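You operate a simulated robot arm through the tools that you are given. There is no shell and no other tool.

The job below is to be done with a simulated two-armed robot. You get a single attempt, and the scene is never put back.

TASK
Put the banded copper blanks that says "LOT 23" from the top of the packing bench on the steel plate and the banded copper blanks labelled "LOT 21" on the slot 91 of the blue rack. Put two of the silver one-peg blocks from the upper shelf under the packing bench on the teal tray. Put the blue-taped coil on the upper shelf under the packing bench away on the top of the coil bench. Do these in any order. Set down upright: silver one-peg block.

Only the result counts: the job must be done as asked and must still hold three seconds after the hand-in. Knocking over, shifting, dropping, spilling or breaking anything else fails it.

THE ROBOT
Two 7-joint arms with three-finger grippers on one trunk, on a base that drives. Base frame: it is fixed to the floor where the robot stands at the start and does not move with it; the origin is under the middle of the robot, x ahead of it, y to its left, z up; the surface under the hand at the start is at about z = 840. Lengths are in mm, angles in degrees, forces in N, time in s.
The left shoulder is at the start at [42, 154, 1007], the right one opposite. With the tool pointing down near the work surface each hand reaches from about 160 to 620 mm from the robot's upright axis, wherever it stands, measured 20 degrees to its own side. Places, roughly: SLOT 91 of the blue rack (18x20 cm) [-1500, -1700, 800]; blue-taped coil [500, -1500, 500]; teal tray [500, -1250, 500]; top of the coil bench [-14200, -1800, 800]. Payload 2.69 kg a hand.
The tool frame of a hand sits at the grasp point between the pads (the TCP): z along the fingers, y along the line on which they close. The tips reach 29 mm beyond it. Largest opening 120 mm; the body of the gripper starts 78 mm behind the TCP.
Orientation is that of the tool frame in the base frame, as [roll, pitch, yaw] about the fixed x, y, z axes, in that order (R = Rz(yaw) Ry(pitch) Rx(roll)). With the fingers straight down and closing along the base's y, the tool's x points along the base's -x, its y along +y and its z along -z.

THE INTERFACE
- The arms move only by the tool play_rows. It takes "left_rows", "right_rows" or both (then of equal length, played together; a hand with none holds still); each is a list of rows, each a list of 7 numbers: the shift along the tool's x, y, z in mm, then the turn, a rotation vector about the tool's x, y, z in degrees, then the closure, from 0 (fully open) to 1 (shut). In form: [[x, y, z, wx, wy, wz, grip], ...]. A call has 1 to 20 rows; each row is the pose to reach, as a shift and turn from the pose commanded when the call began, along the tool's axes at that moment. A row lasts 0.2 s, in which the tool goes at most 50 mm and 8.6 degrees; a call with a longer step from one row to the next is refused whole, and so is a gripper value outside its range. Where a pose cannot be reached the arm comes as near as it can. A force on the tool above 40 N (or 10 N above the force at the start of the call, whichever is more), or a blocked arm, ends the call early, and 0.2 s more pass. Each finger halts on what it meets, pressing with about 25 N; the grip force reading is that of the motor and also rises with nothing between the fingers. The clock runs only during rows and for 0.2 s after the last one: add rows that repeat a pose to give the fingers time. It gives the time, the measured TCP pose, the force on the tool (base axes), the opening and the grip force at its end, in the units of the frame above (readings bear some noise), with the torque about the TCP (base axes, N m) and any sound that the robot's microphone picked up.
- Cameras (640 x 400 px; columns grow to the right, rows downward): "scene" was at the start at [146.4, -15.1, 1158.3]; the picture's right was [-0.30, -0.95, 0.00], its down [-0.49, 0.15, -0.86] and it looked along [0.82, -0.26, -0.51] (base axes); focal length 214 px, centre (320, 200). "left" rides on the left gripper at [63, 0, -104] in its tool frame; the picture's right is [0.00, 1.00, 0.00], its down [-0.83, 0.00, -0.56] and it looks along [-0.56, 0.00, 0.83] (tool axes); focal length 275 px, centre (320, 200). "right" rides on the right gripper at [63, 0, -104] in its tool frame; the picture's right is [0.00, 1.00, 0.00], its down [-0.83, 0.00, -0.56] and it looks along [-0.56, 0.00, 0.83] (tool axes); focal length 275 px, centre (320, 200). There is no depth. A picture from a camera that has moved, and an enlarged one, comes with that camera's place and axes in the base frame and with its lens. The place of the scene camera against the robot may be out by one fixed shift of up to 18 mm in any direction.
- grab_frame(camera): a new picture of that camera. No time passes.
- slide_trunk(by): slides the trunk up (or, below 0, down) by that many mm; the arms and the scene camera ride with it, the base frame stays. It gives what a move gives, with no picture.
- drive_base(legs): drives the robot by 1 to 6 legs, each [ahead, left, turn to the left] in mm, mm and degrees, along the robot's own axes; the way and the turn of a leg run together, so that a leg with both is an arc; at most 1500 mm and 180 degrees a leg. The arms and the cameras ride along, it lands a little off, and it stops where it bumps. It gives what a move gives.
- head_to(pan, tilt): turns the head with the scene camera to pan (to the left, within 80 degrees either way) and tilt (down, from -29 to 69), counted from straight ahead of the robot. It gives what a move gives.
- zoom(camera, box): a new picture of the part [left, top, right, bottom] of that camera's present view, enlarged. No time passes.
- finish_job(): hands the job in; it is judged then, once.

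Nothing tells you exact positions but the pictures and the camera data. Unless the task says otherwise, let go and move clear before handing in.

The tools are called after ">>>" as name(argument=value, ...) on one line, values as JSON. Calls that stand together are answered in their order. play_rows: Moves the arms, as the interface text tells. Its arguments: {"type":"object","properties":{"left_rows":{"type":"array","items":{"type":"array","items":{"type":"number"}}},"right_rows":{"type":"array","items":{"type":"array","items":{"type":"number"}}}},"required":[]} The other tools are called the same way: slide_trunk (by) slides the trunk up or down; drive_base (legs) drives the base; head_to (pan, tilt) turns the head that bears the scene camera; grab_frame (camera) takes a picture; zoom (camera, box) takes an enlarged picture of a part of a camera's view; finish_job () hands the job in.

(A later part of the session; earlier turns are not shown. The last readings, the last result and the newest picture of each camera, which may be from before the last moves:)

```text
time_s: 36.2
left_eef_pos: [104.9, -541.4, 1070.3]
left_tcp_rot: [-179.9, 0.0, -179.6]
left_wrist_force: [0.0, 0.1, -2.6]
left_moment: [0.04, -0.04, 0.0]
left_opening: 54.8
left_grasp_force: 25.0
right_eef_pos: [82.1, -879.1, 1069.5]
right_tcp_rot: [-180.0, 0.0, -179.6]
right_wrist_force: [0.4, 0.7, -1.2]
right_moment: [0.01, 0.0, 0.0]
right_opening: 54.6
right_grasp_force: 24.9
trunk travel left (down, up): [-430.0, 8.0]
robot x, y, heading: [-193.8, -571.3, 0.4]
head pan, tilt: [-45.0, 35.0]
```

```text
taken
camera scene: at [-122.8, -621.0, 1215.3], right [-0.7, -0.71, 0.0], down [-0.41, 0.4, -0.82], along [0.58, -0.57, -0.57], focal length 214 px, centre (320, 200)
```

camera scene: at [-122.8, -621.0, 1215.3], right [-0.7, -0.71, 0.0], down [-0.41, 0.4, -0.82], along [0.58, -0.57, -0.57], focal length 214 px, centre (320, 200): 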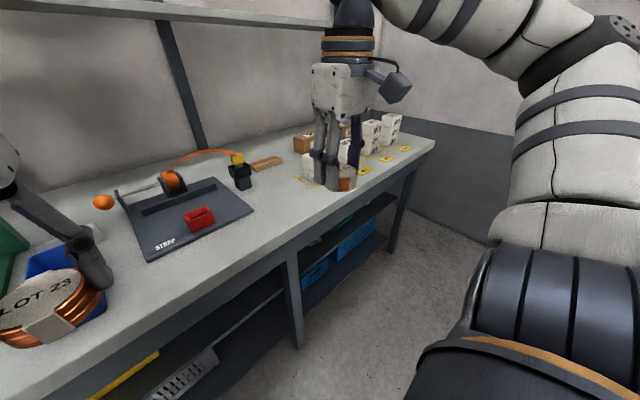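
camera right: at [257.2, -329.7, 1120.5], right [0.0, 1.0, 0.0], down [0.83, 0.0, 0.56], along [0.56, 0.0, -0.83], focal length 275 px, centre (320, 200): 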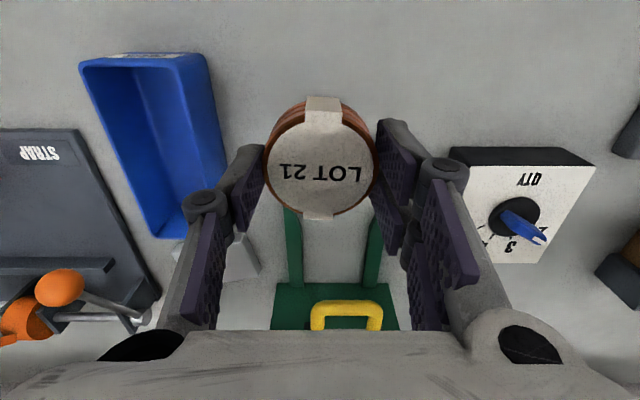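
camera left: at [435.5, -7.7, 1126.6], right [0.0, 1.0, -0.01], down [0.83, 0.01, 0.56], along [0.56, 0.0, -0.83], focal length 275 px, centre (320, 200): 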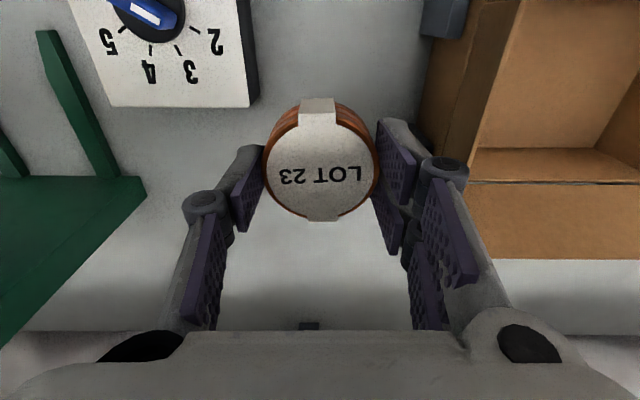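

Clear. I drive forward 215 mm to bring the left hand into reach of the steel plate and then check the wrist camera.

>>> drive_base(legs=[[215, 0, 0]])

>>> head_to(pan=10, tilt=40)

>>> grab_frame(camera="scene")

>>> grab_frame(camera="left")

>>> grab_frame(camera="right")

```text
time_s: 37.9
left_eef_pos: [316.7, -539.1, 1069.7]
left_tcp_rot: [-179.9, 0.1, -179.4]
left_wrist_force: [-0.5, -0.5, -1.9]
left_moment: [0.0, 0.02, -0.01]
left_opening: 54.8
left_grasp_force: 25.0
right_eef_pos: [296.8, -876.0, 1069.6]
right_tcp_rot: [-179.9, -0.1, -179.4]
right_wrist_force: [0.7, -0.6, -2.0]
right_moment: [0.01, 0.01, 0.0]
right_opening: 54.7
right_grasp_force: 25.1
trunk travel left (down, up): [-430.0, 8.0]
robot x, y, heading: [20.7, -571.7, 0.5]
head pan, tilt: [-45.0, 35.0]
```

```text
time_s: 39.1
left_eef_pos: [317.4, -538.9, 1070.9]
left_tcp_rot: [-179.9, 0.1, -179.4]
left_wrist_force: [0.3, 0.5, -2.2]
left_moment: [0.01, 0.02, -0.01]
left_opening: 54.7
left_grasp_force: 25.1
right_eef_pos: [296.5, -875.4, 1069.5]
right_tcp_rot: [179.9, 0.0, -179.3]
right_wrist_force: [0.2, -0.8, -1.9]
right_moment: [-0.01, 0.04, 0.03]
right_opening: 54.7
right_grasp_force: 24.7
trunk travel left (down, up): [-430.0, 8.0]
robot x, y, heading: [17.7, -570.2, 0.5]
head pan, tilt: [10.0, 40.0]
```

```text
taken
camera scene: at [110.8, -541.7, 1207.8], right [0.18, -0.98, 0.0], down [-0.63, -0.12, -0.77], along [0.75, 0.14, -0.64], focal length 214 px, centre (320, 200)
```

scene: 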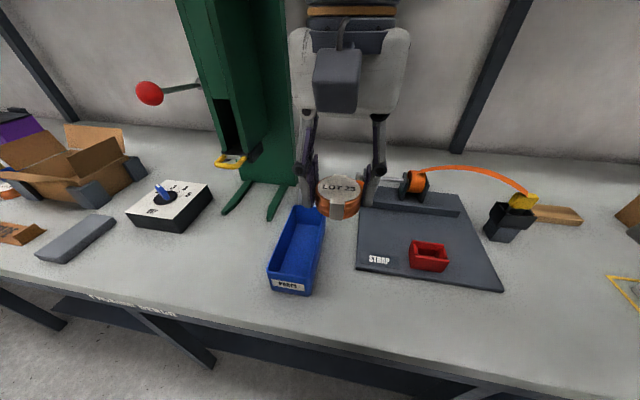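

```text
taken
camera left: at [253.9, -539.1, 1173.9], right [-0.01, 1.0, 0.0], down [0.83, 0.01, 0.56], along [0.56, 0.0, -0.83], focal length 275 px, centre (320, 200)
```

left: 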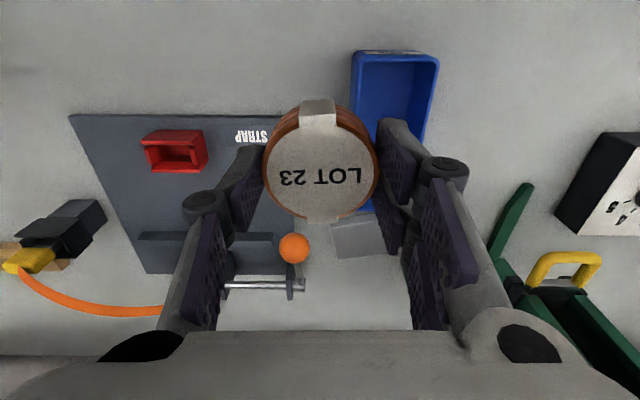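

```text
taken
camera right: at [233.5, -877.0, 1174.7], right [-0.02, 1.0, 0.0], down [0.83, 0.01, 0.56], along [0.56, 0.01, -0.83], focal length 275 px, centre (320, 200)
```

right: 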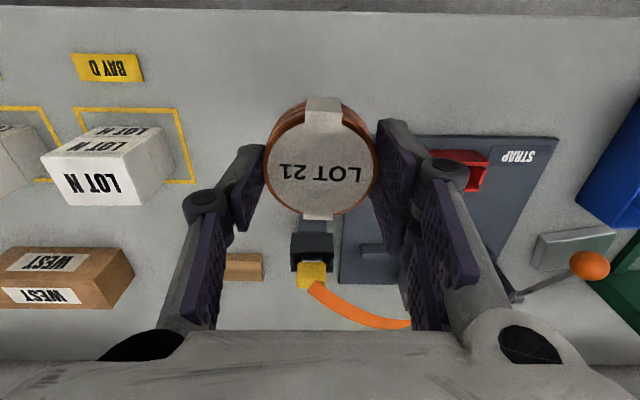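

The plate projects where expected (~[535,-467]); the strap tool's orange ball is at ~[463,-567,956], which the path avoids. I move the left hand over the plate, staying high.

>>> play_rows(left_rows=[[-30, 25, 5, 0, 0, 0, 0.8], [-60, 50, 12, 0, 0, 0, 0.8], [-95, 72, 20, 0, 0, 0, 0.8], [-135, 72, 32, 0, 0, 0, 0.8], [-172, 72, 55, 0, 0, 0, 0.8], [-200, 72, 75, 0, 0, 0, 0.8], [-205, 72, 80, 0, 0, 0, 0.8], [-205, 72, 80, 0, 0, 0, 0.8]])

>>> grab_frame(camera="left")

>>> grab_frame(camera="scene")

```text
time_s: 40.9
left_eef_pos: [522.2, -464.4, 991.1]
left_tcp_rot: [-179.9, 0.1, -179.4]
left_wrist_force: [0.1, 0.7, -1.2]
left_moment: [0.0, 0.0, -0.02]
left_opening: 54.9
left_grasp_force: 25.3
right_eef_pos: [296.4, -875.5, 1069.4]
right_tcp_rot: [-180.0, 0.0, -179.5]
right_wrist_force: [0.6, 0.4, -2.3]
right_moment: [0.0, 0.02, -0.02]
right_opening: 54.6
right_grasp_force: 24.7
trunk travel left (down, up): [-430.0, 8.0]
robot x, y, heading: [20.5, -569.2, 0.9]
head pan, tilt: [10.0, 40.0]
```

```text
taken
camera left: at [458.6, -466.4, 1093.7], right [-0.01, 1.0, 0.0], down [0.83, 0.01, 0.56], along [0.56, 0.0, -0.83], focal length 275 px, centre (320, 200)
```

left: 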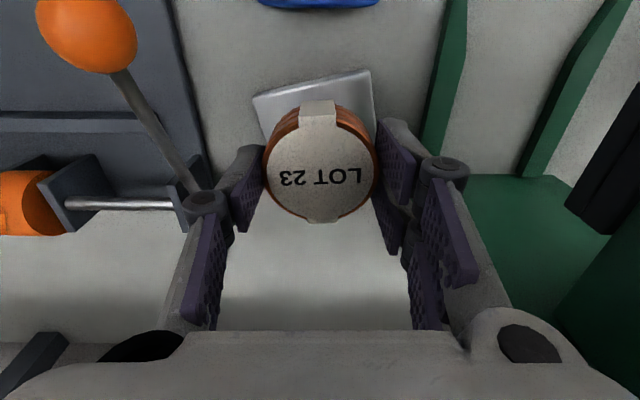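

```text
taken
camera scene: at [110.9, -541.6, 1207.8], right [0.18, -0.98, 0.0], down [-0.63, -0.12, -0.77], along [0.75, 0.14, -0.64], focal length 214 px, centre (320, 200)
```

scene: 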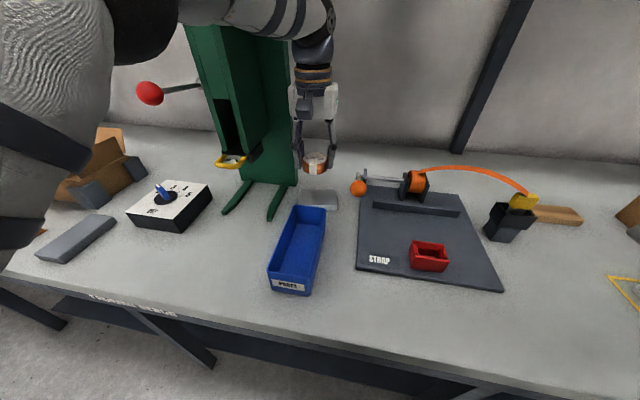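

>>> zoom(camera="left", box=[230, 50, 410, 162])

>>> zoom(camera="scene", box=[260, 120, 400, 220])

```text
3.56 times, centred on (320, 106) of left
camera zoom: at [458.6, -466.4, 1093.7], right [-0.01, 1.0, 0.0], down [0.83, 0.01, 0.56], along [0.56, 0.0, -0.83], focal length 979 px, centre (320, 534)
```

zoom: 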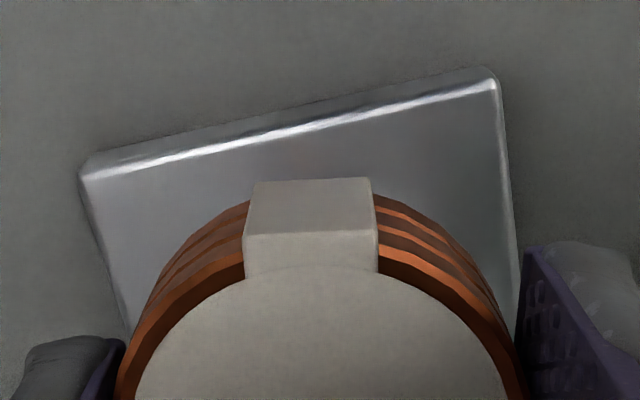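

```text
4.00 times, centred on (330, 170) of scene
camera zoom: at [110.9, -541.6, 1207.8], right [0.18, -0.98, 0.0], down [-0.63, -0.12, -0.77], along [0.75, 0.14, -0.64], focal length 858 px, centre (280, 320)
```

zoom: 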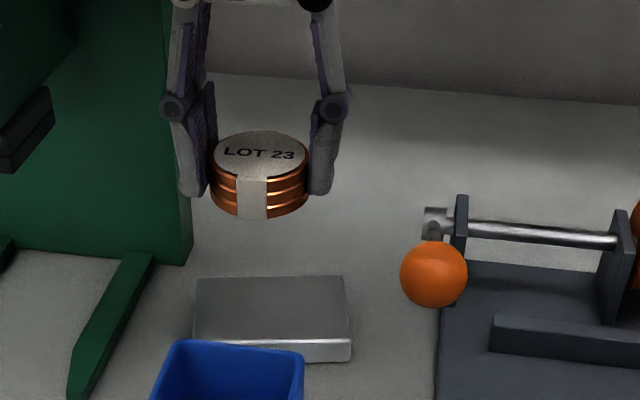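

That's clearly the steel plate, centred near [540,-469], top ≈ z 860. I move over it and lower the blank.

>>> play_rows(left_rows=[[-18, -3, 20, 0, 0, 0, 0.8], [-18, -3, 50, 0, 0, 0, 0.8], [-18, -3, 75, 0, 0, 0, 0.8], [-18, -3, 88, 0, 0, 0, 0.8], [-18, -3, 88, 0, 0, 0, 0.8]])

>>> grab_frame(camera="left")

>>> zoom(camera="scene", box=[260, 120, 400, 220])

```text
time_s: 42.1
left_eef_pos: [539.7, -468.7, 902.6]
left_tcp_rot: [-179.9, 0.1, -179.3]
left_wrist_force: [-0.3, -0.2, -1.9]
left_moment: [-0.01, 0.0, 0.0]
left_opening: 54.9
left_grasp_force: 24.9
right_eef_pos: [296.5, -876.0, 1070.0]
right_tcp_rot: [180.0, -0.1, -179.4]
right_wrist_force: [0.0, 0.1, -1.6]
right_moment: [-0.01, 0.0, 0.0]
right_opening: 54.7
right_grasp_force: 24.7
trunk travel left (down, up): [-430.0, 8.0]
robot x, y, heading: [16.2, -570.6, 0.6]
head pan, tilt: [10.0, 40.0]
```

```text
taken
camera left: at [476.8, -468.6, 1005.6], right [-0.01, 1.0, 0.0], down [0.83, 0.01, 0.56], along [0.56, 0.0, -0.83], focal length 275 px, centre (320, 200)
```

left: 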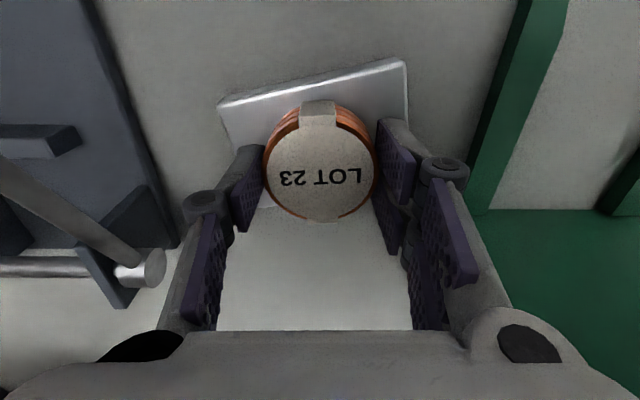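

```text
4.00 times, centred on (330, 170) of scene
camera zoom: at [110.8, -541.6, 1207.8], right [0.18, -0.98, 0.0], down [-0.63, -0.12, -0.77], along [0.75, 0.14, -0.64], focal length 858 px, centre (280, 320)
```

zoom: 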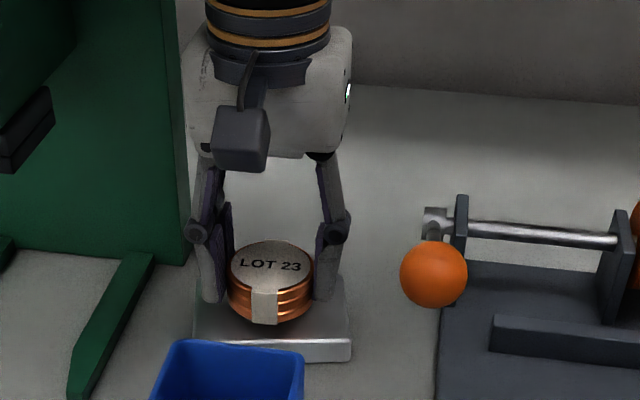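

Centred over the plate. I lower in small steps until contact.

>>> play_rows(left_rows=[[0, 0, 2, 0, 0, 0, 0.8], [0, 0, 4, 0, 0, 0, 0.8], [0, 0, 5, 0, 0, 0, 0.8], [0, 0, 5, 0, 0, 0, 0.8]])

>>> zoom(camera="scene", box=[280, 160, 360, 220])

```text
time_s: 43.1
left_eef_pos: [539.2, -468.2, 897.0]
left_tcp_rot: [-179.9, 0.1, -179.5]
left_wrist_force: [-0.5, 0.1, -1.3]
left_moment: [0.0, -0.01, -0.01]
left_opening: 54.4
left_grasp_force: 24.8
right_eef_pos: [295.9, -875.2, 1069.8]
right_tcp_rot: [-179.9, -0.1, -179.4]
right_wrist_force: [0.0, -0.7, -2.2]
right_moment: [-0.03, 0.03, -0.02]
right_opening: 54.7
right_grasp_force: 24.8
trunk travel left (down, up): [-430.0, 8.0]
robot x, y, heading: [14.8, -569.2, 0.6]
head pan, tilt: [10.0, 40.0]
```

```text
6.67 times, centred on (320, 190) of scene
camera zoom: at [110.9, -541.6, 1207.8], right [0.18, -0.98, 0.0], down [-0.63, -0.12, -0.77], along [0.75, 0.14, -0.64], focal length 1430 px, centre (320, 267)
```

zoom: 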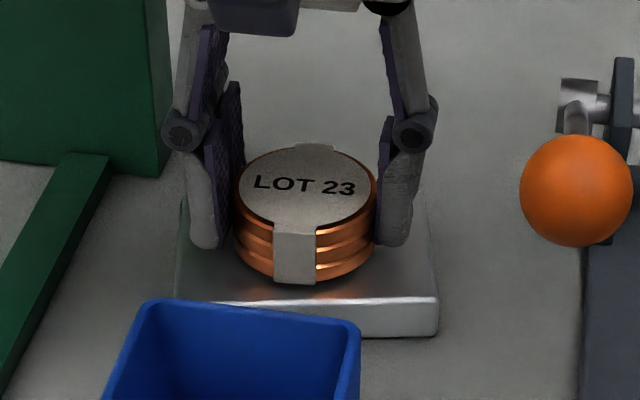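

>>> play_rows(left_rows=[[0, 0, 1, 0, 0, 0, 0.8], [0, 0, 2, 0, 0, 0, 0.8], [0, 0, 3, 0, 0, 0, 0.8], [0, 0, 3, 0, 0, 0, 0.8]])

>>> zoom(camera="scene", box=[280, 160, 360, 220])

```text
time_s: 44.1
left_eef_pos: [539.6, -468.3, 895.3]
left_tcp_rot: [-179.8, 0.0, -179.4]
left_wrist_force: [-0.9, 0.6, -1.0]
left_moment: [0.0, 0.03, -0.06]
left_opening: 54.8
left_grasp_force: 24.8
right_eef_pos: [295.7, -874.2, 1068.7]
right_tcp_rot: [180.0, 0.0, -179.4]
right_wrist_force: [0.2, -0.5, -0.3]
right_moment: [0.01, -0.04, 0.01]
right_opening: 54.4
right_grasp_force: 25.6
trunk travel left (down, up): [-430.0, 8.0]
robot x, y, heading: [20.9, -571.8, 0.6]
head pan, tilt: [10.0, 40.0]
```

```text
6.67 times, centred on (320, 190) of scene
camera zoom: at [110.9, -541.6, 1207.8], right [0.18, -0.98, 0.0], down [-0.63, -0.12, -0.77], along [0.75, 0.14, -0.64], focal length 1430 px, centre (320, 267)
```

zoom: 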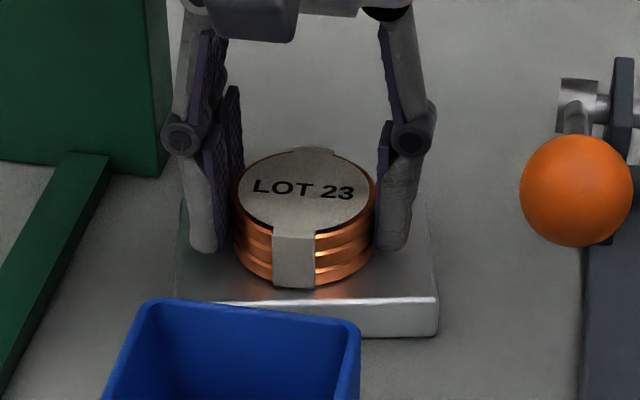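

>>> play_rows(left_rows=[[0, 0, 1, 0, 0, 0, 0.8], [0, 0, 2, 0, 0, 0, 0.8], [0, 0, 2, 0, 0, 0, 0.8]])

>>> zoom(camera="scene", box=[280, 160, 360, 220])

```text
time_s: 44.9
left_eef_pos: [540.1, -467.8, 894.3]
left_tcp_rot: [-179.9, 0.2, -179.3]
left_wrist_force: [-0.2, -2.4, 8.8]
left_moment: [-0.24, 0.13, 0.0]
left_opening: 54.9
left_grasp_force: 24.9
right_eef_pos: [295.5, -876.4, 1070.5]
right_tcp_rot: [180.0, 0.0, -179.3]
right_wrist_force: [-0.1, 0.1, -2.0]
right_moment: [-0.03, 0.02, 0.01]
right_opening: 54.4
right_grasp_force: 24.7
trunk travel left (down, up): [-430.0, 8.0]
robot x, y, heading: [14.9, -569.8, 0.6]
head pan, tilt: [10.0, 40.0]
```

```text
6.67 times, centred on (320, 190) of scene
camera zoom: at [109.8, -541.9, 1208.0], right [0.18, -0.98, 0.0], down [-0.63, -0.12, -0.77], along [0.75, 0.14, -0.64], focal length 1430 px, centre (320, 267)
```

zoom: 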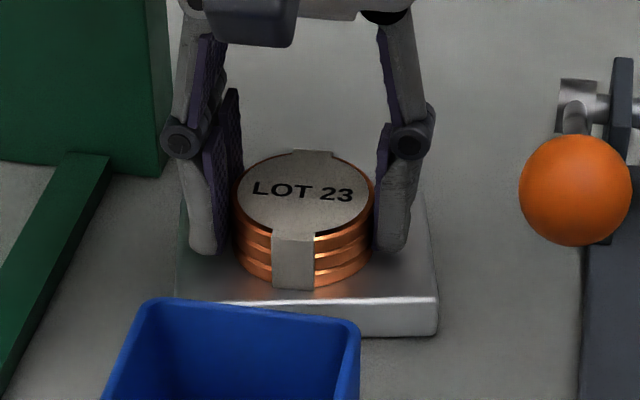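

Contact felt. I release and rise.

>>> play_rows(left_rows=[[0, 0, -1, 0, 0, 0, 0.55], [0, 0, -1, 0, 0, 0, 0.45], [0, 0, -1, 0, 0, 0, 0.4], [0, 0, -1, 0, 0, 0, 0.38], [0, 0, -20, 0, 0, 0, 0.38], [0, 0, -50, 0, 0, 0, 0.38], [0, 0, -85, 0, 0, 0, 0.38], [30, 0, -110, 0, 0, 0, 0.38], [70, 0, -120, 0, 0, 0, 0.38], [110, 0, -130, 0, 0, 0, 0.38], [150, -10, -140, 0, 0, 0, 0.38], [190, -30, -150, 0, 0, 0, 0.38], [220, -60, -170, 0, 0, 0, 0.38], [220, -60, -170, 0, 0, 0, 0.38]])

>>> zoom(camera="scene", box=[260, 120, 400, 220])

```text
time_s: 47.9
left_eef_pos: [322.6, -529.4, 1060.9]
left_tcp_rot: [-179.8, 0.1, -179.4]
left_wrist_force: [-0.1, -0.1, -1.3]
left_moment: [-0.03, -0.02, 0.01]
left_opening: 74.4
left_grasp_force: 0.1
right_eef_pos: [296.4, -874.6, 1069.9]
right_tcp_rot: [180.0, -0.1, -179.5]
right_wrist_force: [-0.3, 0.3, -1.3]
right_moment: [0.0, -0.01, -0.05]
right_opening: 54.6
right_grasp_force: 25.0
trunk travel left (down, up): [-430.0, 8.0]
robot x, y, heading: [17.4, -568.1, 0.5]
head pan, tilt: [10.0, 40.0]
```

```text
4.00 times, centred on (330, 170) of scene
camera zoom: at [111.1, -541.2, 1207.7], right [0.18, -0.98, 0.0], down [-0.63, -0.12, -0.77], along [0.75, 0.14, -0.64], focal length 858 px, centre (280, 320)
```

zoom: 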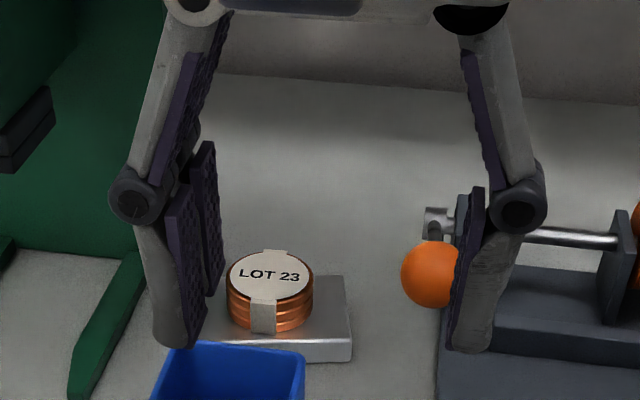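

LOT 23 sits on the steel plate. Next I back off and look at the rack and the shelf under the bench.

>>> drive_base(legs=[[-500, 0, 0]])

>>> head_to(pan=-80, tilt=15)

>>> grab_frame(camera="scene")

>>> head_to(pan=-35, tilt=25)

>>> grab_frame(camera="scene")

```text
time_s: 50.8
left_eef_pos: [-170.4, -534.9, 1062.3]
left_tcp_rot: [-179.8, 0.1, -179.3]
left_wrist_force: [-0.5, 0.5, 0.0]
left_moment: [0.03, 0.0, -0.03]
left_opening: 74.1
left_grasp_force: 0.0
right_eef_pos: [-196.1, -880.4, 1072.3]
right_tcp_rot: [179.9, 0.1, -179.4]
right_wrist_force: [0.0, 0.0, -1.8]
right_moment: [0.01, -0.02, 0.01]
right_opening: 54.6
right_grasp_force: 25.6
trunk travel left (down, up): [-430.0, 8.0]
robot x, y, heading: [-474.7, -575.8, 0.6]
head pan, tilt: [10.0, 40.0]
```

```text
time_s: 52.5
left_eef_pos: [-169.4, -534.7, 1062.3]
left_tcp_rot: [-179.8, 0.1, -179.5]
left_wrist_force: [-0.3, 0.1, -0.3]
left_moment: [0.0, 0.04, -0.01]
left_opening: 74.4
left_grasp_force: 0.0
right_eef_pos: [-197.5, -880.3, 1070.5]
right_tcp_rot: [-180.0, 0.1, -179.4]
right_wrist_force: [0.5, -0.2, -2.0]
right_moment: [0.01, 0.0, -0.02]
right_opening: 54.4
right_grasp_force: 25.1
trunk travel left (down, up): [-430.0, 8.0]
robot x, y, heading: [-473.3, -575.0, 0.7]
head pan, tilt: [-80.0, 15.0]
```

```text
taken
camera scene: at [-447.8, -654.3, 1247.3], right [-0.98, -0.18, 0.0], down [-0.05, 0.25, -0.97], along [0.18, -0.95, -0.26], focal length 214 px, centre (320, 200)
```

scene: 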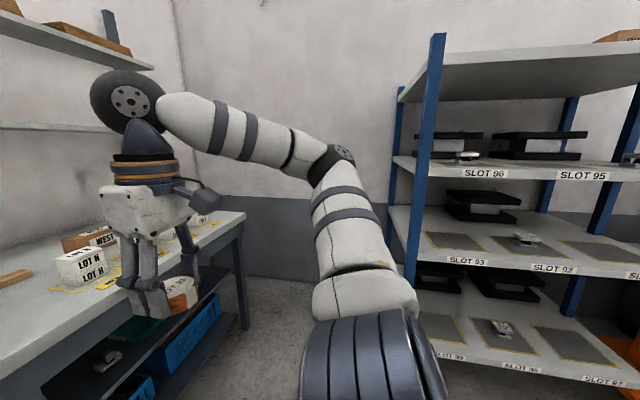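

```text
time_s: 53.6
left_eef_pos: [-169.7, -534.7, 1061.6]
left_tcp_rot: [-179.9, 0.1, -179.4]
left_wrist_force: [0.7, 0.1, 0.6]
left_moment: [0.0, 0.0, 0.01]
left_opening: 74.2
left_grasp_force: 0.1
right_eef_pos: [-196.1, -880.9, 1069.3]
right_tcp_rot: [-179.9, 0.0, -179.5]
right_wrist_force: [0.2, -0.6, -1.7]
right_moment: [-0.01, 0.0, -0.01]
right_opening: 54.8
right_grasp_force: 24.7
trunk travel left (down, up): [-430.0, 8.0]
robot x, y, heading: [-476.3, -569.8, 0.7]
head pan, tilt: [-35.0, 25.0]
```

```text
taken
camera scene: at [-389.1, -614.6, 1231.1], right [-0.57, -0.82, 0.0], down [-0.35, 0.24, -0.91], along [0.75, -0.51, -0.42], focal length 214 px, centre (320, 200)
```

scene: 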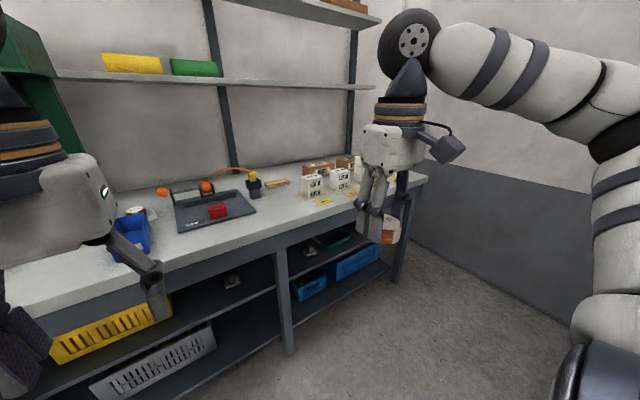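

The slots are on a roofed rack: slot 91 is at the far right of the middle level. I turn to face the rack and look at it.

>>> drive_base(legs=[[-150, 0, 0], [0, 0, -90]])

>>> head_to(pan=-30, tilt=20)

>>> grab_frame(camera="scene")

>>> head_to(pan=-80, tilt=10)

>>> grab_frame(camera="scene")

```text
time_s: 58.8
left_eef_pos: [-583.0, -881.5, 1062.5]
left_tcp_rot: [-179.8, 0.1, 90.3]
left_wrist_force: [0.0, -0.3, -0.5]
left_moment: [0.02, 0.01, 0.0]
left_opening: 74.3
left_grasp_force: 0.0
right_eef_pos: [-929.5, -852.5, 1070.5]
right_tcp_rot: [180.0, 0.0, 90.3]
right_wrist_force: [-0.2, -0.5, -1.4]
right_moment: [0.03, 0.0, 0.01]
right_opening: 54.5
right_grasp_force: 25.1
trunk travel left (down, up): [-430.0, 8.0]
robot x, y, heading: [-621.8, -574.8, -89.9]
head pan, tilt: [-35.0, 25.0]
```

```text
time_s: 59.5
left_eef_pos: [-584.3, -880.6, 1062.0]
left_tcp_rot: [-180.0, 0.1, 90.3]
left_wrist_force: [0.2, -0.1, 0.3]
left_moment: [-0.02, 0.02, 0.04]
left_opening: 74.6
left_grasp_force: 0.0
right_eef_pos: [-929.2, -852.0, 1070.1]
right_tcp_rot: [179.9, -0.1, 90.3]
right_wrist_force: [0.5, -0.7, -1.8]
right_moment: [0.01, 0.0, 0.01]
right_opening: 54.7
right_grasp_force: 24.8
trunk travel left (down, up): [-430.0, 8.0]
robot x, y, heading: [-622.2, -575.5, -89.5]
head pan, tilt: [-30.0, 20.0]
```

```text
taken
camera scene: at [-671.4, -657.5, 1239.1], right [-0.87, 0.5, 0.0], down [0.17, 0.3, -0.94], along [-0.47, -0.82, -0.34], focal length 214 px, centre (320, 200)
```

scene: 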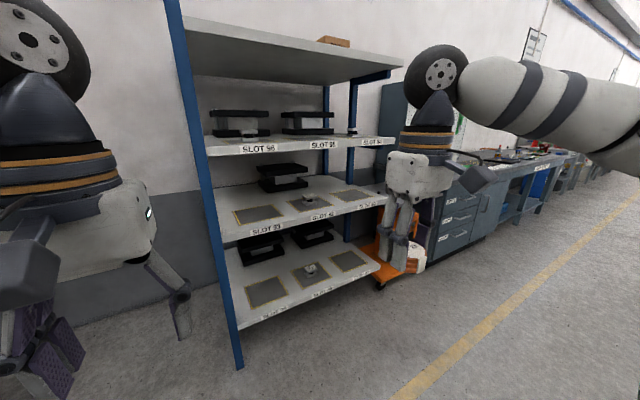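

```text
time_s: 60.6
left_eef_pos: [-583.5, -881.2, 1061.9]
left_tcp_rot: [-179.9, 0.0, 90.2]
left_wrist_force: [1.0, 0.3, -0.5]
left_moment: [0.02, 0.02, 0.02]
left_opening: 74.3
left_grasp_force: 0.0
right_eef_pos: [-928.3, -852.9, 1069.8]
right_tcp_rot: [180.0, 0.0, 90.3]
right_wrist_force: [-0.9, -0.1, -1.9]
right_moment: [0.04, 0.04, -0.01]
right_opening: 54.5
right_grasp_force: 24.8
trunk travel left (down, up): [-430.0, 8.0]
robot x, y, heading: [-620.4, -576.4, -89.4]
head pan, tilt: [-80.0, 10.0]
```

```text
taken
camera scene: at [-716.7, -593.3, 1255.4], right [-0.18, 0.98, 0.0], down [0.17, 0.03, -0.98], along [-0.97, -0.18, -0.17], focal length 214 px, centre (320, 200)
```

scene: 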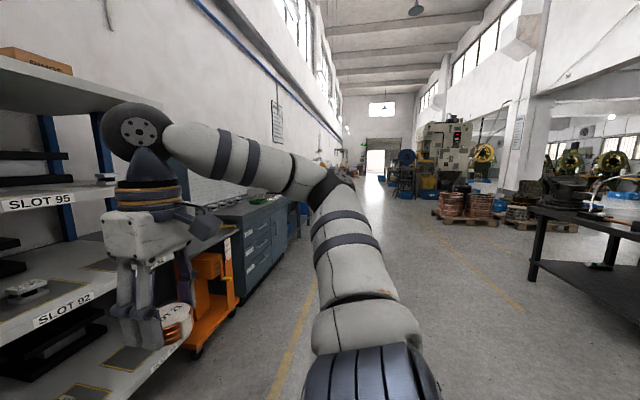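

The long aisle lies to the right; the coil bench is far down it. I strafe along the rack towards slot 91 and look closer.

>>> drive_base(legs=[[0, -750, 0], [200, 0, 0]])

>>> head_to(pan=-10, tilt=25)

>>> grab_frame(camera="scene")

>>> grab_frame(camera="right")

```text
time_s: 68.0
left_eef_pos: [-1326.9, -1089.9, 1063.0]
left_tcp_rot: [-179.9, 0.1, 90.1]
left_wrist_force: [0.5, -0.7, 0.3]
left_moment: [0.03, 0.02, 0.01]
left_opening: 74.1
left_grasp_force: 0.1
right_eef_pos: [-1672.4, -1059.6, 1069.5]
right_tcp_rot: [-180.0, 0.0, 90.1]
right_wrist_force: [-0.2, 0.1, -1.8]
right_moment: [0.04, -0.03, 0.03]
right_opening: 54.7
right_grasp_force: 25.2
trunk travel left (down, up): [-430.0, 8.0]
robot x, y, heading: [-1362.3, -782.2, -90.1]
head pan, tilt: [-80.0, 10.0]
```

```text
time_s: 69.4
left_eef_pos: [-1326.4, -1087.8, 1062.3]
left_tcp_rot: [-179.9, 0.0, 90.1]
left_wrist_force: [0.5, -0.2, -0.2]
left_moment: [-0.01, -0.01, -0.02]
left_opening: 74.6
left_grasp_force: 0.0
right_eef_pos: [-1672.2, -1060.4, 1071.1]
right_tcp_rot: [-180.0, 0.0, 90.1]
right_wrist_force: [-0.5, -0.7, -1.9]
right_moment: [0.03, 0.0, 0.0]
right_opening: 54.4
right_grasp_force: 25.2
trunk travel left (down, up): [-430.0, 8.0]
robot x, y, heading: [-1364.2, -782.4, -89.6]
head pan, tilt: [-10.0, 25.0]
```

```text
taken
camera scene: at [-1383.2, -875.2, 1231.1], right [-0.98, 0.17, 0.0], down [0.07, 0.42, -0.91], along [-0.16, -0.89, -0.42], focal length 214 px, centre (320, 200)
```

scene: 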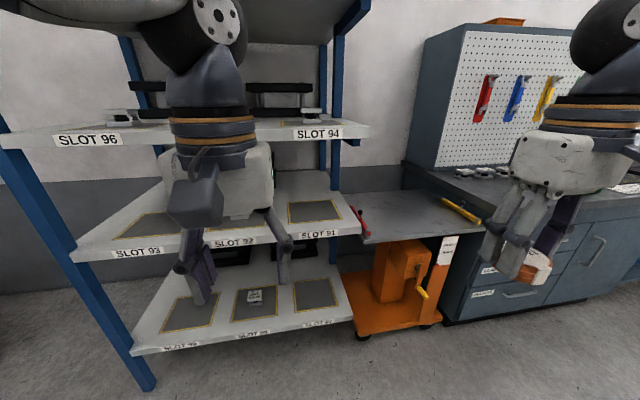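

```text
taken
camera right: at [-1672.3, -996.8, 1174.7], right [1.0, 0.01, 0.0], down [0.0, -0.83, 0.56], along [0.0, -0.56, -0.83], focal length 275 px, centre (320, 200)
```

right: 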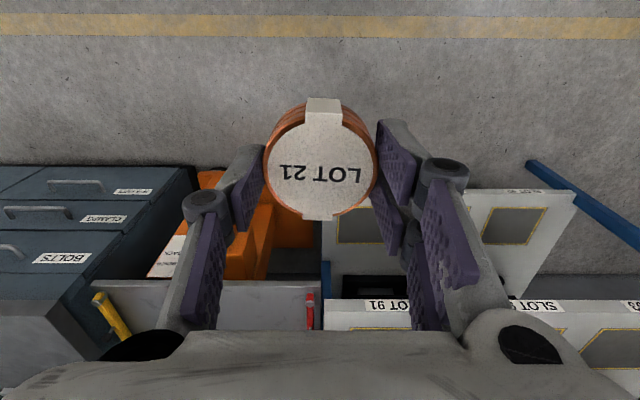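

>>> zoom(camera="scene", box=[220, 110, 380, 260])

>>> zoom(camera="scene", box=[340, 160, 500, 260])

```text
2.67 times, centred on (300, 185) of scene
camera zoom: at [-1383.2, -875.2, 1231.1], right [-0.98, 0.17, 0.0], down [0.07, 0.42, -0.91], along [-0.16, -0.89, -0.42], focal length 572 px, centre (373, 240)
```

zoom: 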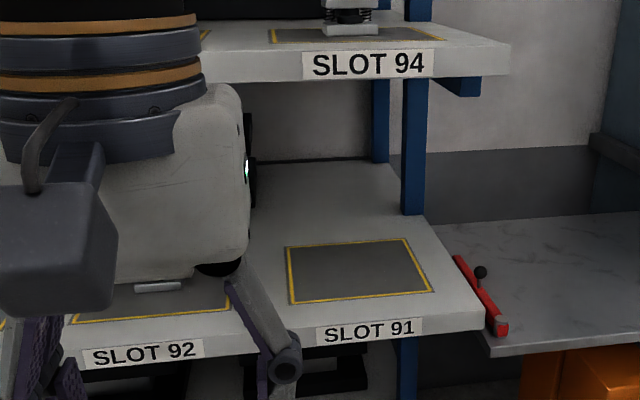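

```text
4.00 times, centred on (420, 210) of scene
camera zoom: at [-1383.2, -875.2, 1231.1], right [-0.98, 0.17, 0.0], down [0.07, 0.42, -0.91], along [-0.16, -0.89, -0.42], focal length 858 px, centre (-80, 160)
```

zoom: 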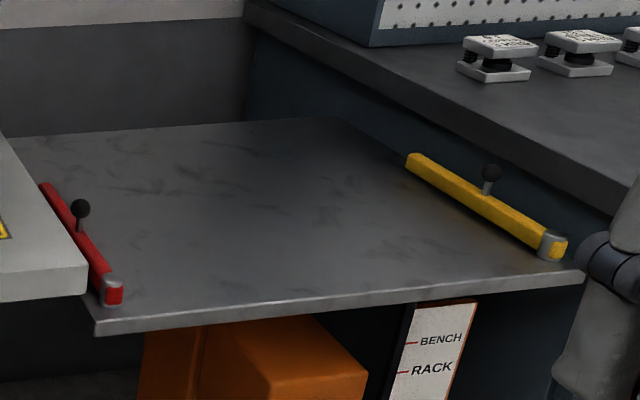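

The slot 91 pad spans x −1395…−1602, y −1590…−1780, with only ~325 mm of headroom, so the blank must be held with a tilted tool. I'll return to the packing bench to set LOT 21 down and regrasp it later with tilt, doing the under-bench work in between.

>>> drive_base(legs=[[-200, 0, 0], [0, 750, 0], [0, 0, 90], [150, 0, 0]])

>>> head_to(pan=-30, tilt=30)

>>> grab_frame(camera="scene")

>>> zoom(camera="scene", box=[180, 180, 420, 330])

```text
time_s: 81.5
left_eef_pos: [-148.2, -558.7, 1062.3]
left_tcp_rot: [-180.0, 0.1, 178.3]
left_wrist_force: [1.0, -0.3, -0.9]
left_moment: [0.0, 0.07, 0.0]
left_opening: 74.2
left_grasp_force: 0.1
right_eef_pos: [-189.7, -903.8, 1069.2]
right_tcp_rot: [-180.0, -0.1, 178.3]
right_wrist_force: [0.8, 0.6, -2.0]
right_moment: [-0.01, 0.0, -0.02]
right_opening: 54.5
right_grasp_force: 24.8
trunk travel left (down, up): [-430.0, 8.0]
robot x, y, heading: [-454.1, -583.9, -1.7]
head pan, tilt: [-10.0, 25.0]
```

```text
time_s: 82.3
left_eef_pos: [-149.3, -558.9, 1062.3]
left_tcp_rot: [-180.0, 0.1, 178.2]
left_wrist_force: [-0.2, -0.1, 0.4]
left_moment: [0.02, 0.0, 0.04]
left_opening: 74.3
left_grasp_force: 0.1
right_eef_pos: [-190.4, -903.6, 1069.1]
right_tcp_rot: [-180.0, 0.0, 178.3]
right_wrist_force: [-0.8, 0.2, -1.4]
right_moment: [-0.02, 0.02, 0.01]
right_opening: 54.7
right_grasp_force: 25.2
trunk travel left (down, up): [-430.0, 8.0]
robot x, y, heading: [-453.9, -585.6, -2.0]
head pan, tilt: [-30.0, 30.0]
```

```text
taken
camera scene: at [-368.8, -622.3, 1223.1], right [-0.52, -0.85, 0.0], down [-0.43, 0.26, -0.87], along [0.74, -0.45, -0.5], focal length 214 px, centre (320, 200)
```

scene: 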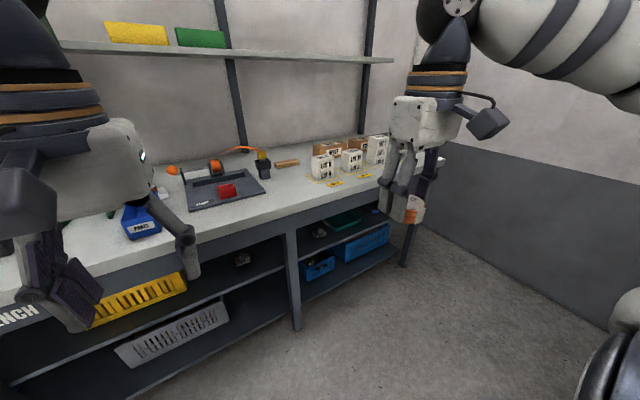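

```text
2.67 times, centred on (300, 255) of scene
camera zoom: at [-368.8, -622.3, 1223.1], right [-0.52, -0.85, 0.0], down [-0.43, 0.26, -0.87], along [0.74, -0.45, -0.5], focal length 572 px, centre (373, 53)
```

zoom: 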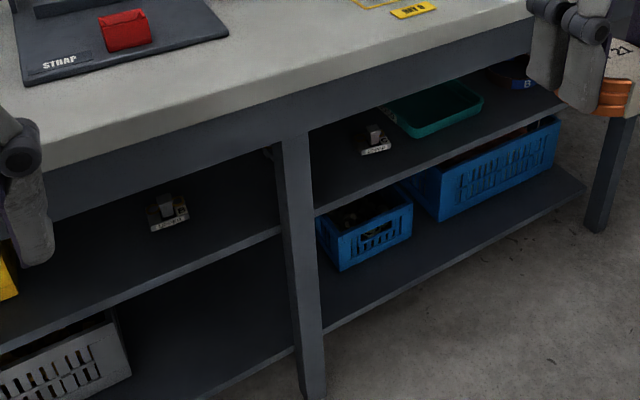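

I approach the bench to set LOT 21 on the free area near [300,−890].

>>> drive_base(legs=[[0, 0, 2], [465, 0, 0]])

>>> grab_frame(camera="right")

>>> head_to(pan=-50, tilt=40)

>>> grab_frame(camera="scene")

```text
time_s: 85.5
left_eef_pos: [300.4, -546.7, 1061.7]
left_tcp_rot: [-179.9, 0.2, -179.9]
left_wrist_force: [0.5, 0.6, -1.3]
left_moment: [0.0, 0.02, -0.03]
left_opening: 74.5
left_grasp_force: 0.1
right_eef_pos: [270.5, -893.7, 1070.7]
right_tcp_rot: [-180.0, 0.0, -179.7]
right_wrist_force: [1.4, -0.6, -1.6]
right_moment: [0.01, 0.0, -0.04]
right_opening: 54.5
right_grasp_force: 24.7
trunk travel left (down, up): [-430.0, 8.0]
robot x, y, heading: [-5.9, -585.1, -0.0]
head pan, tilt: [-30.0, 30.0]
```

```text
taken
camera right: at [207.7, -894.0, 1174.7], right [-0.01, 1.0, 0.0], down [0.83, 0.01, 0.56], along [0.56, 0.0, -0.83], focal length 275 px, centre (320, 200)
```

right: 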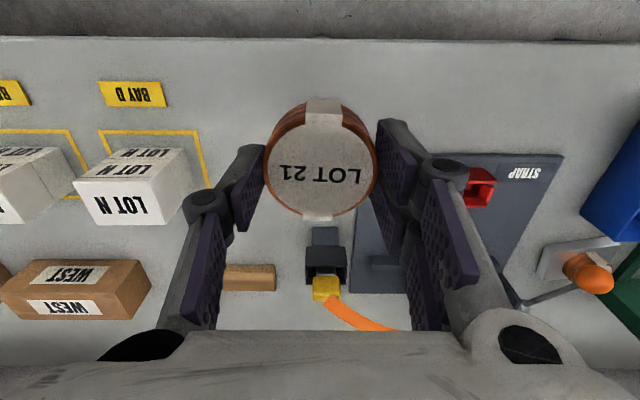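

```text
time_s: 86.3
left_eef_pos: [299.6, -547.3, 1062.4]
left_tcp_rot: [-179.8, 0.1, -179.8]
left_wrist_force: [-0.4, -0.4, -0.2]
left_moment: [0.0, 0.01, 0.03]
left_opening: 74.2
left_grasp_force: 0.1
right_eef_pos: [269.3, -893.0, 1069.7]
right_tcp_rot: [-180.0, 0.0, -179.9]
right_wrist_force: [-0.3, 0.2, -1.7]
right_moment: [-0.01, -0.02, -0.01]
right_opening: 54.6
right_grasp_force: 24.9
trunk travel left (down, up): [-430.0, 8.0]
robot x, y, heading: [-5.7, -584.0, 0.0]
head pan, tilt: [-50.0, 40.0]
```

```text
taken
camera scene: at [58.3, -637.6, 1207.8], right [-0.76, -0.65, 0.0], down [-0.41, 0.49, -0.77], along [0.49, -0.59, -0.64], focal length 214 px, centre (320, 200)
```

scene: 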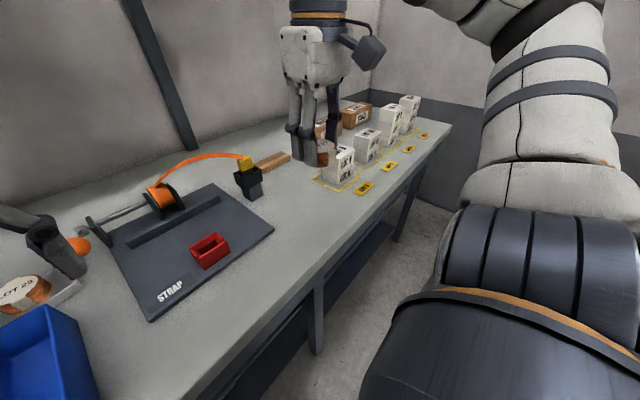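

The spot below the right hand is free. I lower LOT 21 onto the bench.

>>> play_rows(right_rows=[[-20, 0, 35, 0, 0, 0, 0.8], [-20, 0, 75, 0, 0, 0, 0.8], [-20, 0, 115, 0, 0, 0, 0.8], [-20, 0, 150, 0, 0, 0, 0.8], [-20, 0, 175, 0, 0, 0, 0.8], [-20, 0, 187, 0, 0, 0, 0.8], [-20, 0, 190, 0, 0, 0, 0.8], [-20, 0, 191, 0, 0, 0, 0.8], [-20, 0, 191, 0, 0, 0, 0.8]])

>>> grab_frame(camera="right")

```text
time_s: 88.3
left_eef_pos: [299.0, -547.0, 1062.6]
left_tcp_rot: [-179.9, 0.0, -179.8]
left_wrist_force: [-0.7, 0.1, -0.3]
left_moment: [0.01, 0.01, 0.0]
left_opening: 74.7
left_grasp_force: 0.1
right_eef_pos: [289.1, -891.6, 879.4]
right_tcp_rot: [-180.0, 0.0, -179.8]
right_wrist_force: [-1.0, -0.1, -1.2]
right_moment: [0.02, 0.02, 0.01]
right_opening: 54.6
right_grasp_force: 25.1
trunk travel left (down, up): [-430.0, 8.0]
robot x, y, heading: [-6.6, -585.7, 0.3]
head pan, tilt: [-50.0, 40.0]
```

```text
taken
camera right: at [227.5, -893.5, 983.4], right [-0.01, 1.0, 0.0], down [0.83, 0.01, 0.56], along [0.56, 0.0, -0.83], focal length 275 px, centre (320, 200)
```

right: 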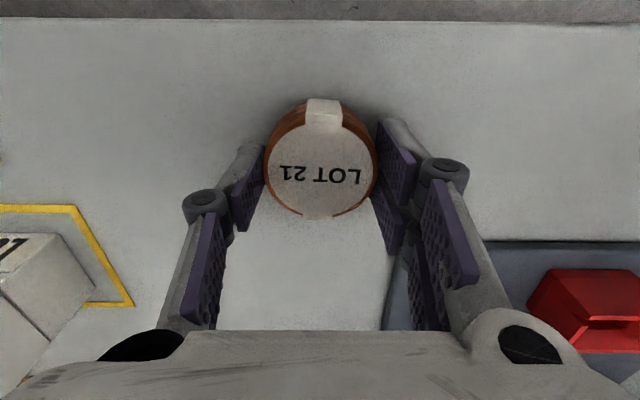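

>>> play_rows(right_rows=[[0, 0, 1, 0, 0, 0, 0.8], [0, 0, 2, 0, 0, 0, 0.8], [0, 0, 3, 0, 0, 0, 0.8], [0, 0, 3, 0, 0, 0, 0.8]])

```text
time_s: 89.3
left_eef_pos: [298.7, -546.6, 1062.1]
left_tcp_rot: [-179.9, 0.2, -179.8]
left_wrist_force: [0.0, -0.1, -0.1]
left_moment: [0.02, 0.01, -0.01]
left_opening: 74.4
left_grasp_force: 0.1
right_eef_pos: [289.7, -891.8, 876.3]
right_tcp_rot: [-180.0, 0.1, -179.7]
right_wrist_force: [-0.5, -0.1, 4.5]
right_moment: [-0.19, 0.05, -0.06]
right_opening: 54.6
right_grasp_force: 25.4
trunk travel left (down, up): [-430.0, 8.0]
robot x, y, heading: [-6.1, -586.3, 0.2]
head pan, tilt: [-50.0, 40.0]
```

Contact. I release LOT 21 here and rise; next, the shelf below.

>>> play_rows(right_rows=[[0, 0, -1, 0, 0, 0, 0.6], [0, 0, -1, 0, 0, 0, 0.45], [0, 0, -1, 0, 0, 0, 0.38], [0, 0, -1, 0, 0, 0, 0.35], [0, 0, -25, 0, 0, 0, 0.35], [0, 0, -60, 0, 0, 0, 0.35], [0, 0, -100, 0, 0, 0, 0.35], [0, 0, -140, 0, 0, 0, 0.35], [0, 0, -140, 0, 0, 0, 0.35]])

>>> drive_base(legs=[[-550, 0, 0], [0, -450, 0]])

>>> slide_trunk(by=-420)

>>> head_to(pan=0, tilt=25)

>>> grab_frame(camera="scene")

```text
time_s: 91.3
left_eef_pos: [298.4, -547.7, 1062.1]
left_tcp_rot: [-179.9, 0.1, -179.8]
left_wrist_force: [0.8, 0.4, -0.4]
left_moment: [0.04, 0.0, 0.0]
left_opening: 74.5
left_grasp_force: 0.1
right_eef_pos: [283.7, -893.8, 1019.7]
right_tcp_rot: [-179.9, 0.0, -179.8]
right_wrist_force: [0.0, 0.2, 0.3]
right_moment: [0.0, 0.0, 0.01]
right_opening: 78.2
right_grasp_force: 0.1
trunk travel left (down, up): [-430.0, 8.0]
robot x, y, heading: [-7.6, -583.8, 0.0]
head pan, tilt: [-50.0, 40.0]
```

```text
time_s: 98.1
left_eef_pos: [-270.0, -997.1, 1061.7]
left_tcp_rot: [-179.9, 0.1, -179.9]
left_wrist_force: [-0.6, -0.4, -0.7]
left_moment: [0.0, -0.02, 0.0]
left_opening: 74.6
left_grasp_force: 0.1
right_eef_pos: [-284.1, -1343.0, 1018.9]
right_tcp_rot: [-180.0, 0.0, -179.9]
right_wrist_force: [-0.9, -0.4, 0.5]
right_moment: [0.04, 0.0, 0.01]
right_opening: 78.1
right_grasp_force: 0.1
trunk travel left (down, up): [-430.0, 8.0]
robot x, y, heading: [-571.8, -1034.8, -0.0]
head pan, tilt: [-50.0, 40.0]
```

```text
refused: -420 is not a number from -400 to 400
```

```text
time_s: 99.3
left_eef_pos: [-270.6, -998.1, 1062.8]
left_tcp_rot: [-180.0, 0.1, -179.9]
left_wrist_force: [-1.6, -0.2, -0.8]
left_moment: [0.01, 0.06, 0.01]
left_opening: 74.5
left_grasp_force: 0.0
right_eef_pos: [-283.4, -1344.4, 1018.5]
right_tcp_rot: [-180.0, -0.1, -179.9]
right_wrist_force: [-0.5, 0.1, 0.3]
right_moment: [-0.01, 0.01, 0.02]
right_opening: 78.1
right_grasp_force: 0.0
trunk travel left (down, up): [-430.0, 8.0]
robot x, y, heading: [-571.2, -1033.4, 0.1]
head pan, tilt: [0.0, 25.0]
```

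```text
taken
camera scene: at [-473.4, -1023.0, 1231.1], right [0.0, -1.0, 0.0], down [-0.42, 0.0, -0.91], along [0.91, 0.0, -0.42], focal length 214 px, centre (320, 200)
```

scene: 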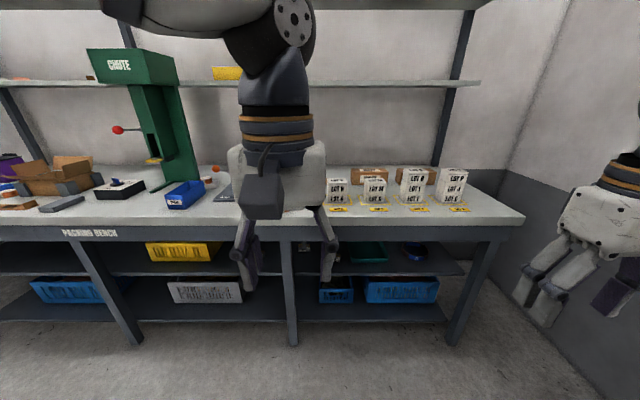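

LOT 21 is down. I lower the trunk to look beneath the bench.

>>> slide_trunk(by=-390)

>>> head_to(pan=0, tilt=20)

>>> grab_frame(camera="scene")

>>> head_to(pan=-20, tilt=20)

>>> grab_frame(camera="scene")

```text
time_s: 102.1
left_eef_pos: [-262.7, -997.0, 732.1]
left_tcp_rot: [179.7, -0.2, -179.5]
left_wrist_force: [7.5, 1.2, -4.0]
left_moment: [-0.16, 0.49, -0.12]
left_opening: 74.5
left_grasp_force: 0.0
right_eef_pos: [-272.2, -1343.5, 679.4]
right_tcp_rot: [180.0, -2.9, -179.9]
right_wrist_force: [0.4, -0.3, 0.3]
right_moment: [0.04, -0.01, 0.01]
right_opening: 78.2
right_grasp_force: 0.1
trunk travel left (down, up): [-106.0, 332.0]
robot x, y, heading: [-573.8, -1034.3, -0.1]
head pan, tilt: [0.0, 25.0]
stopped: the force on the tool passed its limit at 68 N (the readings are from after the stop); the commanded pose is now the measured one
```

```text
time_s: 102.7
left_eef_pos: [-261.3, -995.0, 732.7]
left_tcp_rot: [179.8, -0.2, -179.4]
left_wrist_force: [32.8, 4.3, 4.2]
left_moment: [-0.58, 4.18, -0.21]
left_opening: 74.6
left_grasp_force: 0.0
right_eef_pos: [-273.4, -1344.3, 681.1]
right_tcp_rot: [-180.0, -2.9, -179.9]
right_wrist_force: [-0.5, -0.3, -0.1]
right_moment: [0.0, -0.01, -0.01]
right_opening: 77.9
right_grasp_force: 0.1
trunk travel left (down, up): [-106.0, 332.0]
robot x, y, heading: [-570.2, -1032.9, -0.2]
head pan, tilt: [0.0, 20.0]
```

```text
taken
camera scene: at [-332.2, -1021.6, 882.6], right [0.01, -1.0, 0.0], down [-0.37, 0.0, -0.93], along [0.93, 0.01, -0.37], focal length 214 px, centre (320, 200)
```

scene: 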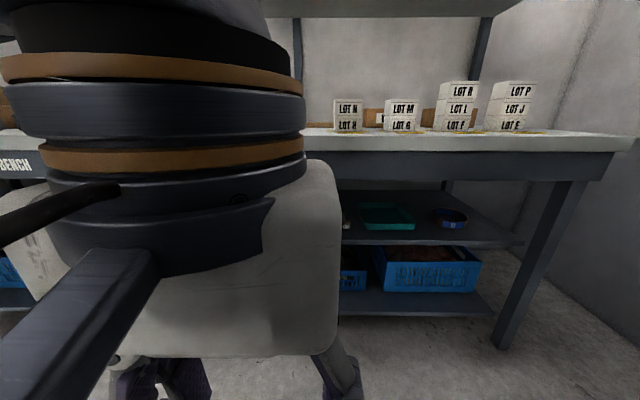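

```text
time_s: 103.6
left_eef_pos: [-258.3, -997.2, 732.3]
left_tcp_rot: [179.9, 0.3, -178.8]
left_wrist_force: [83.1, -52.8, -28.3]
left_moment: [5.93, 7.37, 3.78]
left_opening: 74.5
left_grasp_force: 0.0
right_eef_pos: [-274.2, -1344.5, 680.5]
right_tcp_rot: [180.0, -2.8, -180.0]
right_wrist_force: [-0.1, -1.1, -0.4]
right_moment: [0.0, 0.01, 0.01]
right_opening: 78.2
right_grasp_force: 0.1
trunk travel left (down, up): [-106.0, 332.0]
robot x, y, heading: [-575.1, -1034.6, -0.1]
head pan, tilt: [-20.0, 20.0]
```

```text
taken
camera scene: at [-332.4, -1028.5, 882.1], right [-0.06, -1.0, 0.0], down [-0.37, 0.02, -0.93], along [0.93, -0.06, -0.37], focal length 214 px, centre (320, 200)
```

scene: 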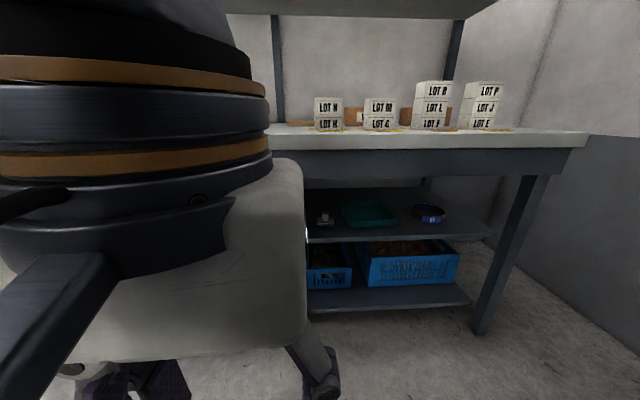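

The trunk leans forward when it lowers and the head now touches the left wrist. I move the left hand forward, away from the head.

>>> play_rows(left_rows=[[-15, 5, 0, 0, 0, 0, 0.38], [-40, 15, 0, 0, 0, 0, 0.38], [-70, 30, 0, 0, 0, 0, 0.38], [-100, 50, 0, 0, 0, 0, 0.38], [-130, 70, 0, 0, 0, 0, 0.38]])

>>> grab_frame(camera="scene")

```text
time_s: 104.8
left_eef_pos: [-137.5, -924.8, 734.5]
left_tcp_rot: [179.8, -0.2, -179.5]
left_wrist_force: [-0.6, -0.1, -0.5]
left_moment: [0.02, 0.01, -0.01]
left_opening: 74.5
left_grasp_force: 0.1
right_eef_pos: [-274.8, -1343.2, 681.3]
right_tcp_rot: [179.9, -2.8, -179.9]
right_wrist_force: [0.1, -0.4, 0.7]
right_moment: [-0.01, -0.01, 0.02]
right_opening: 78.1
right_grasp_force: 0.0
trunk travel left (down, up): [-106.0, 332.0]
robot x, y, heading: [-574.3, -1035.6, -0.2]
head pan, tilt: [-20.0, 20.0]
```

```text
taken
camera scene: at [-337.5, -1054.6, 885.3], right [-0.34, -0.94, 0.0], down [-0.32, 0.12, -0.94], along [0.88, -0.32, -0.34], focal length 214 px, centre (320, 200)
```

scene: 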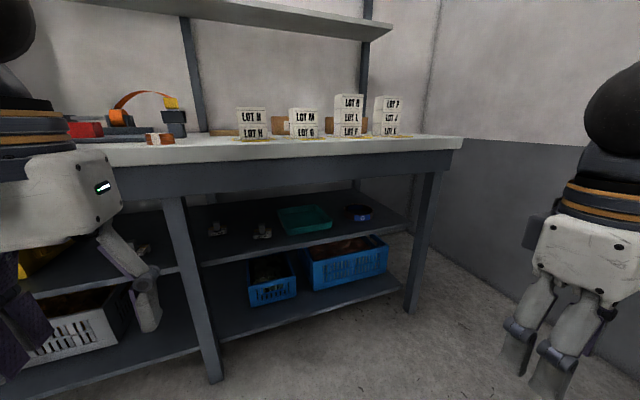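

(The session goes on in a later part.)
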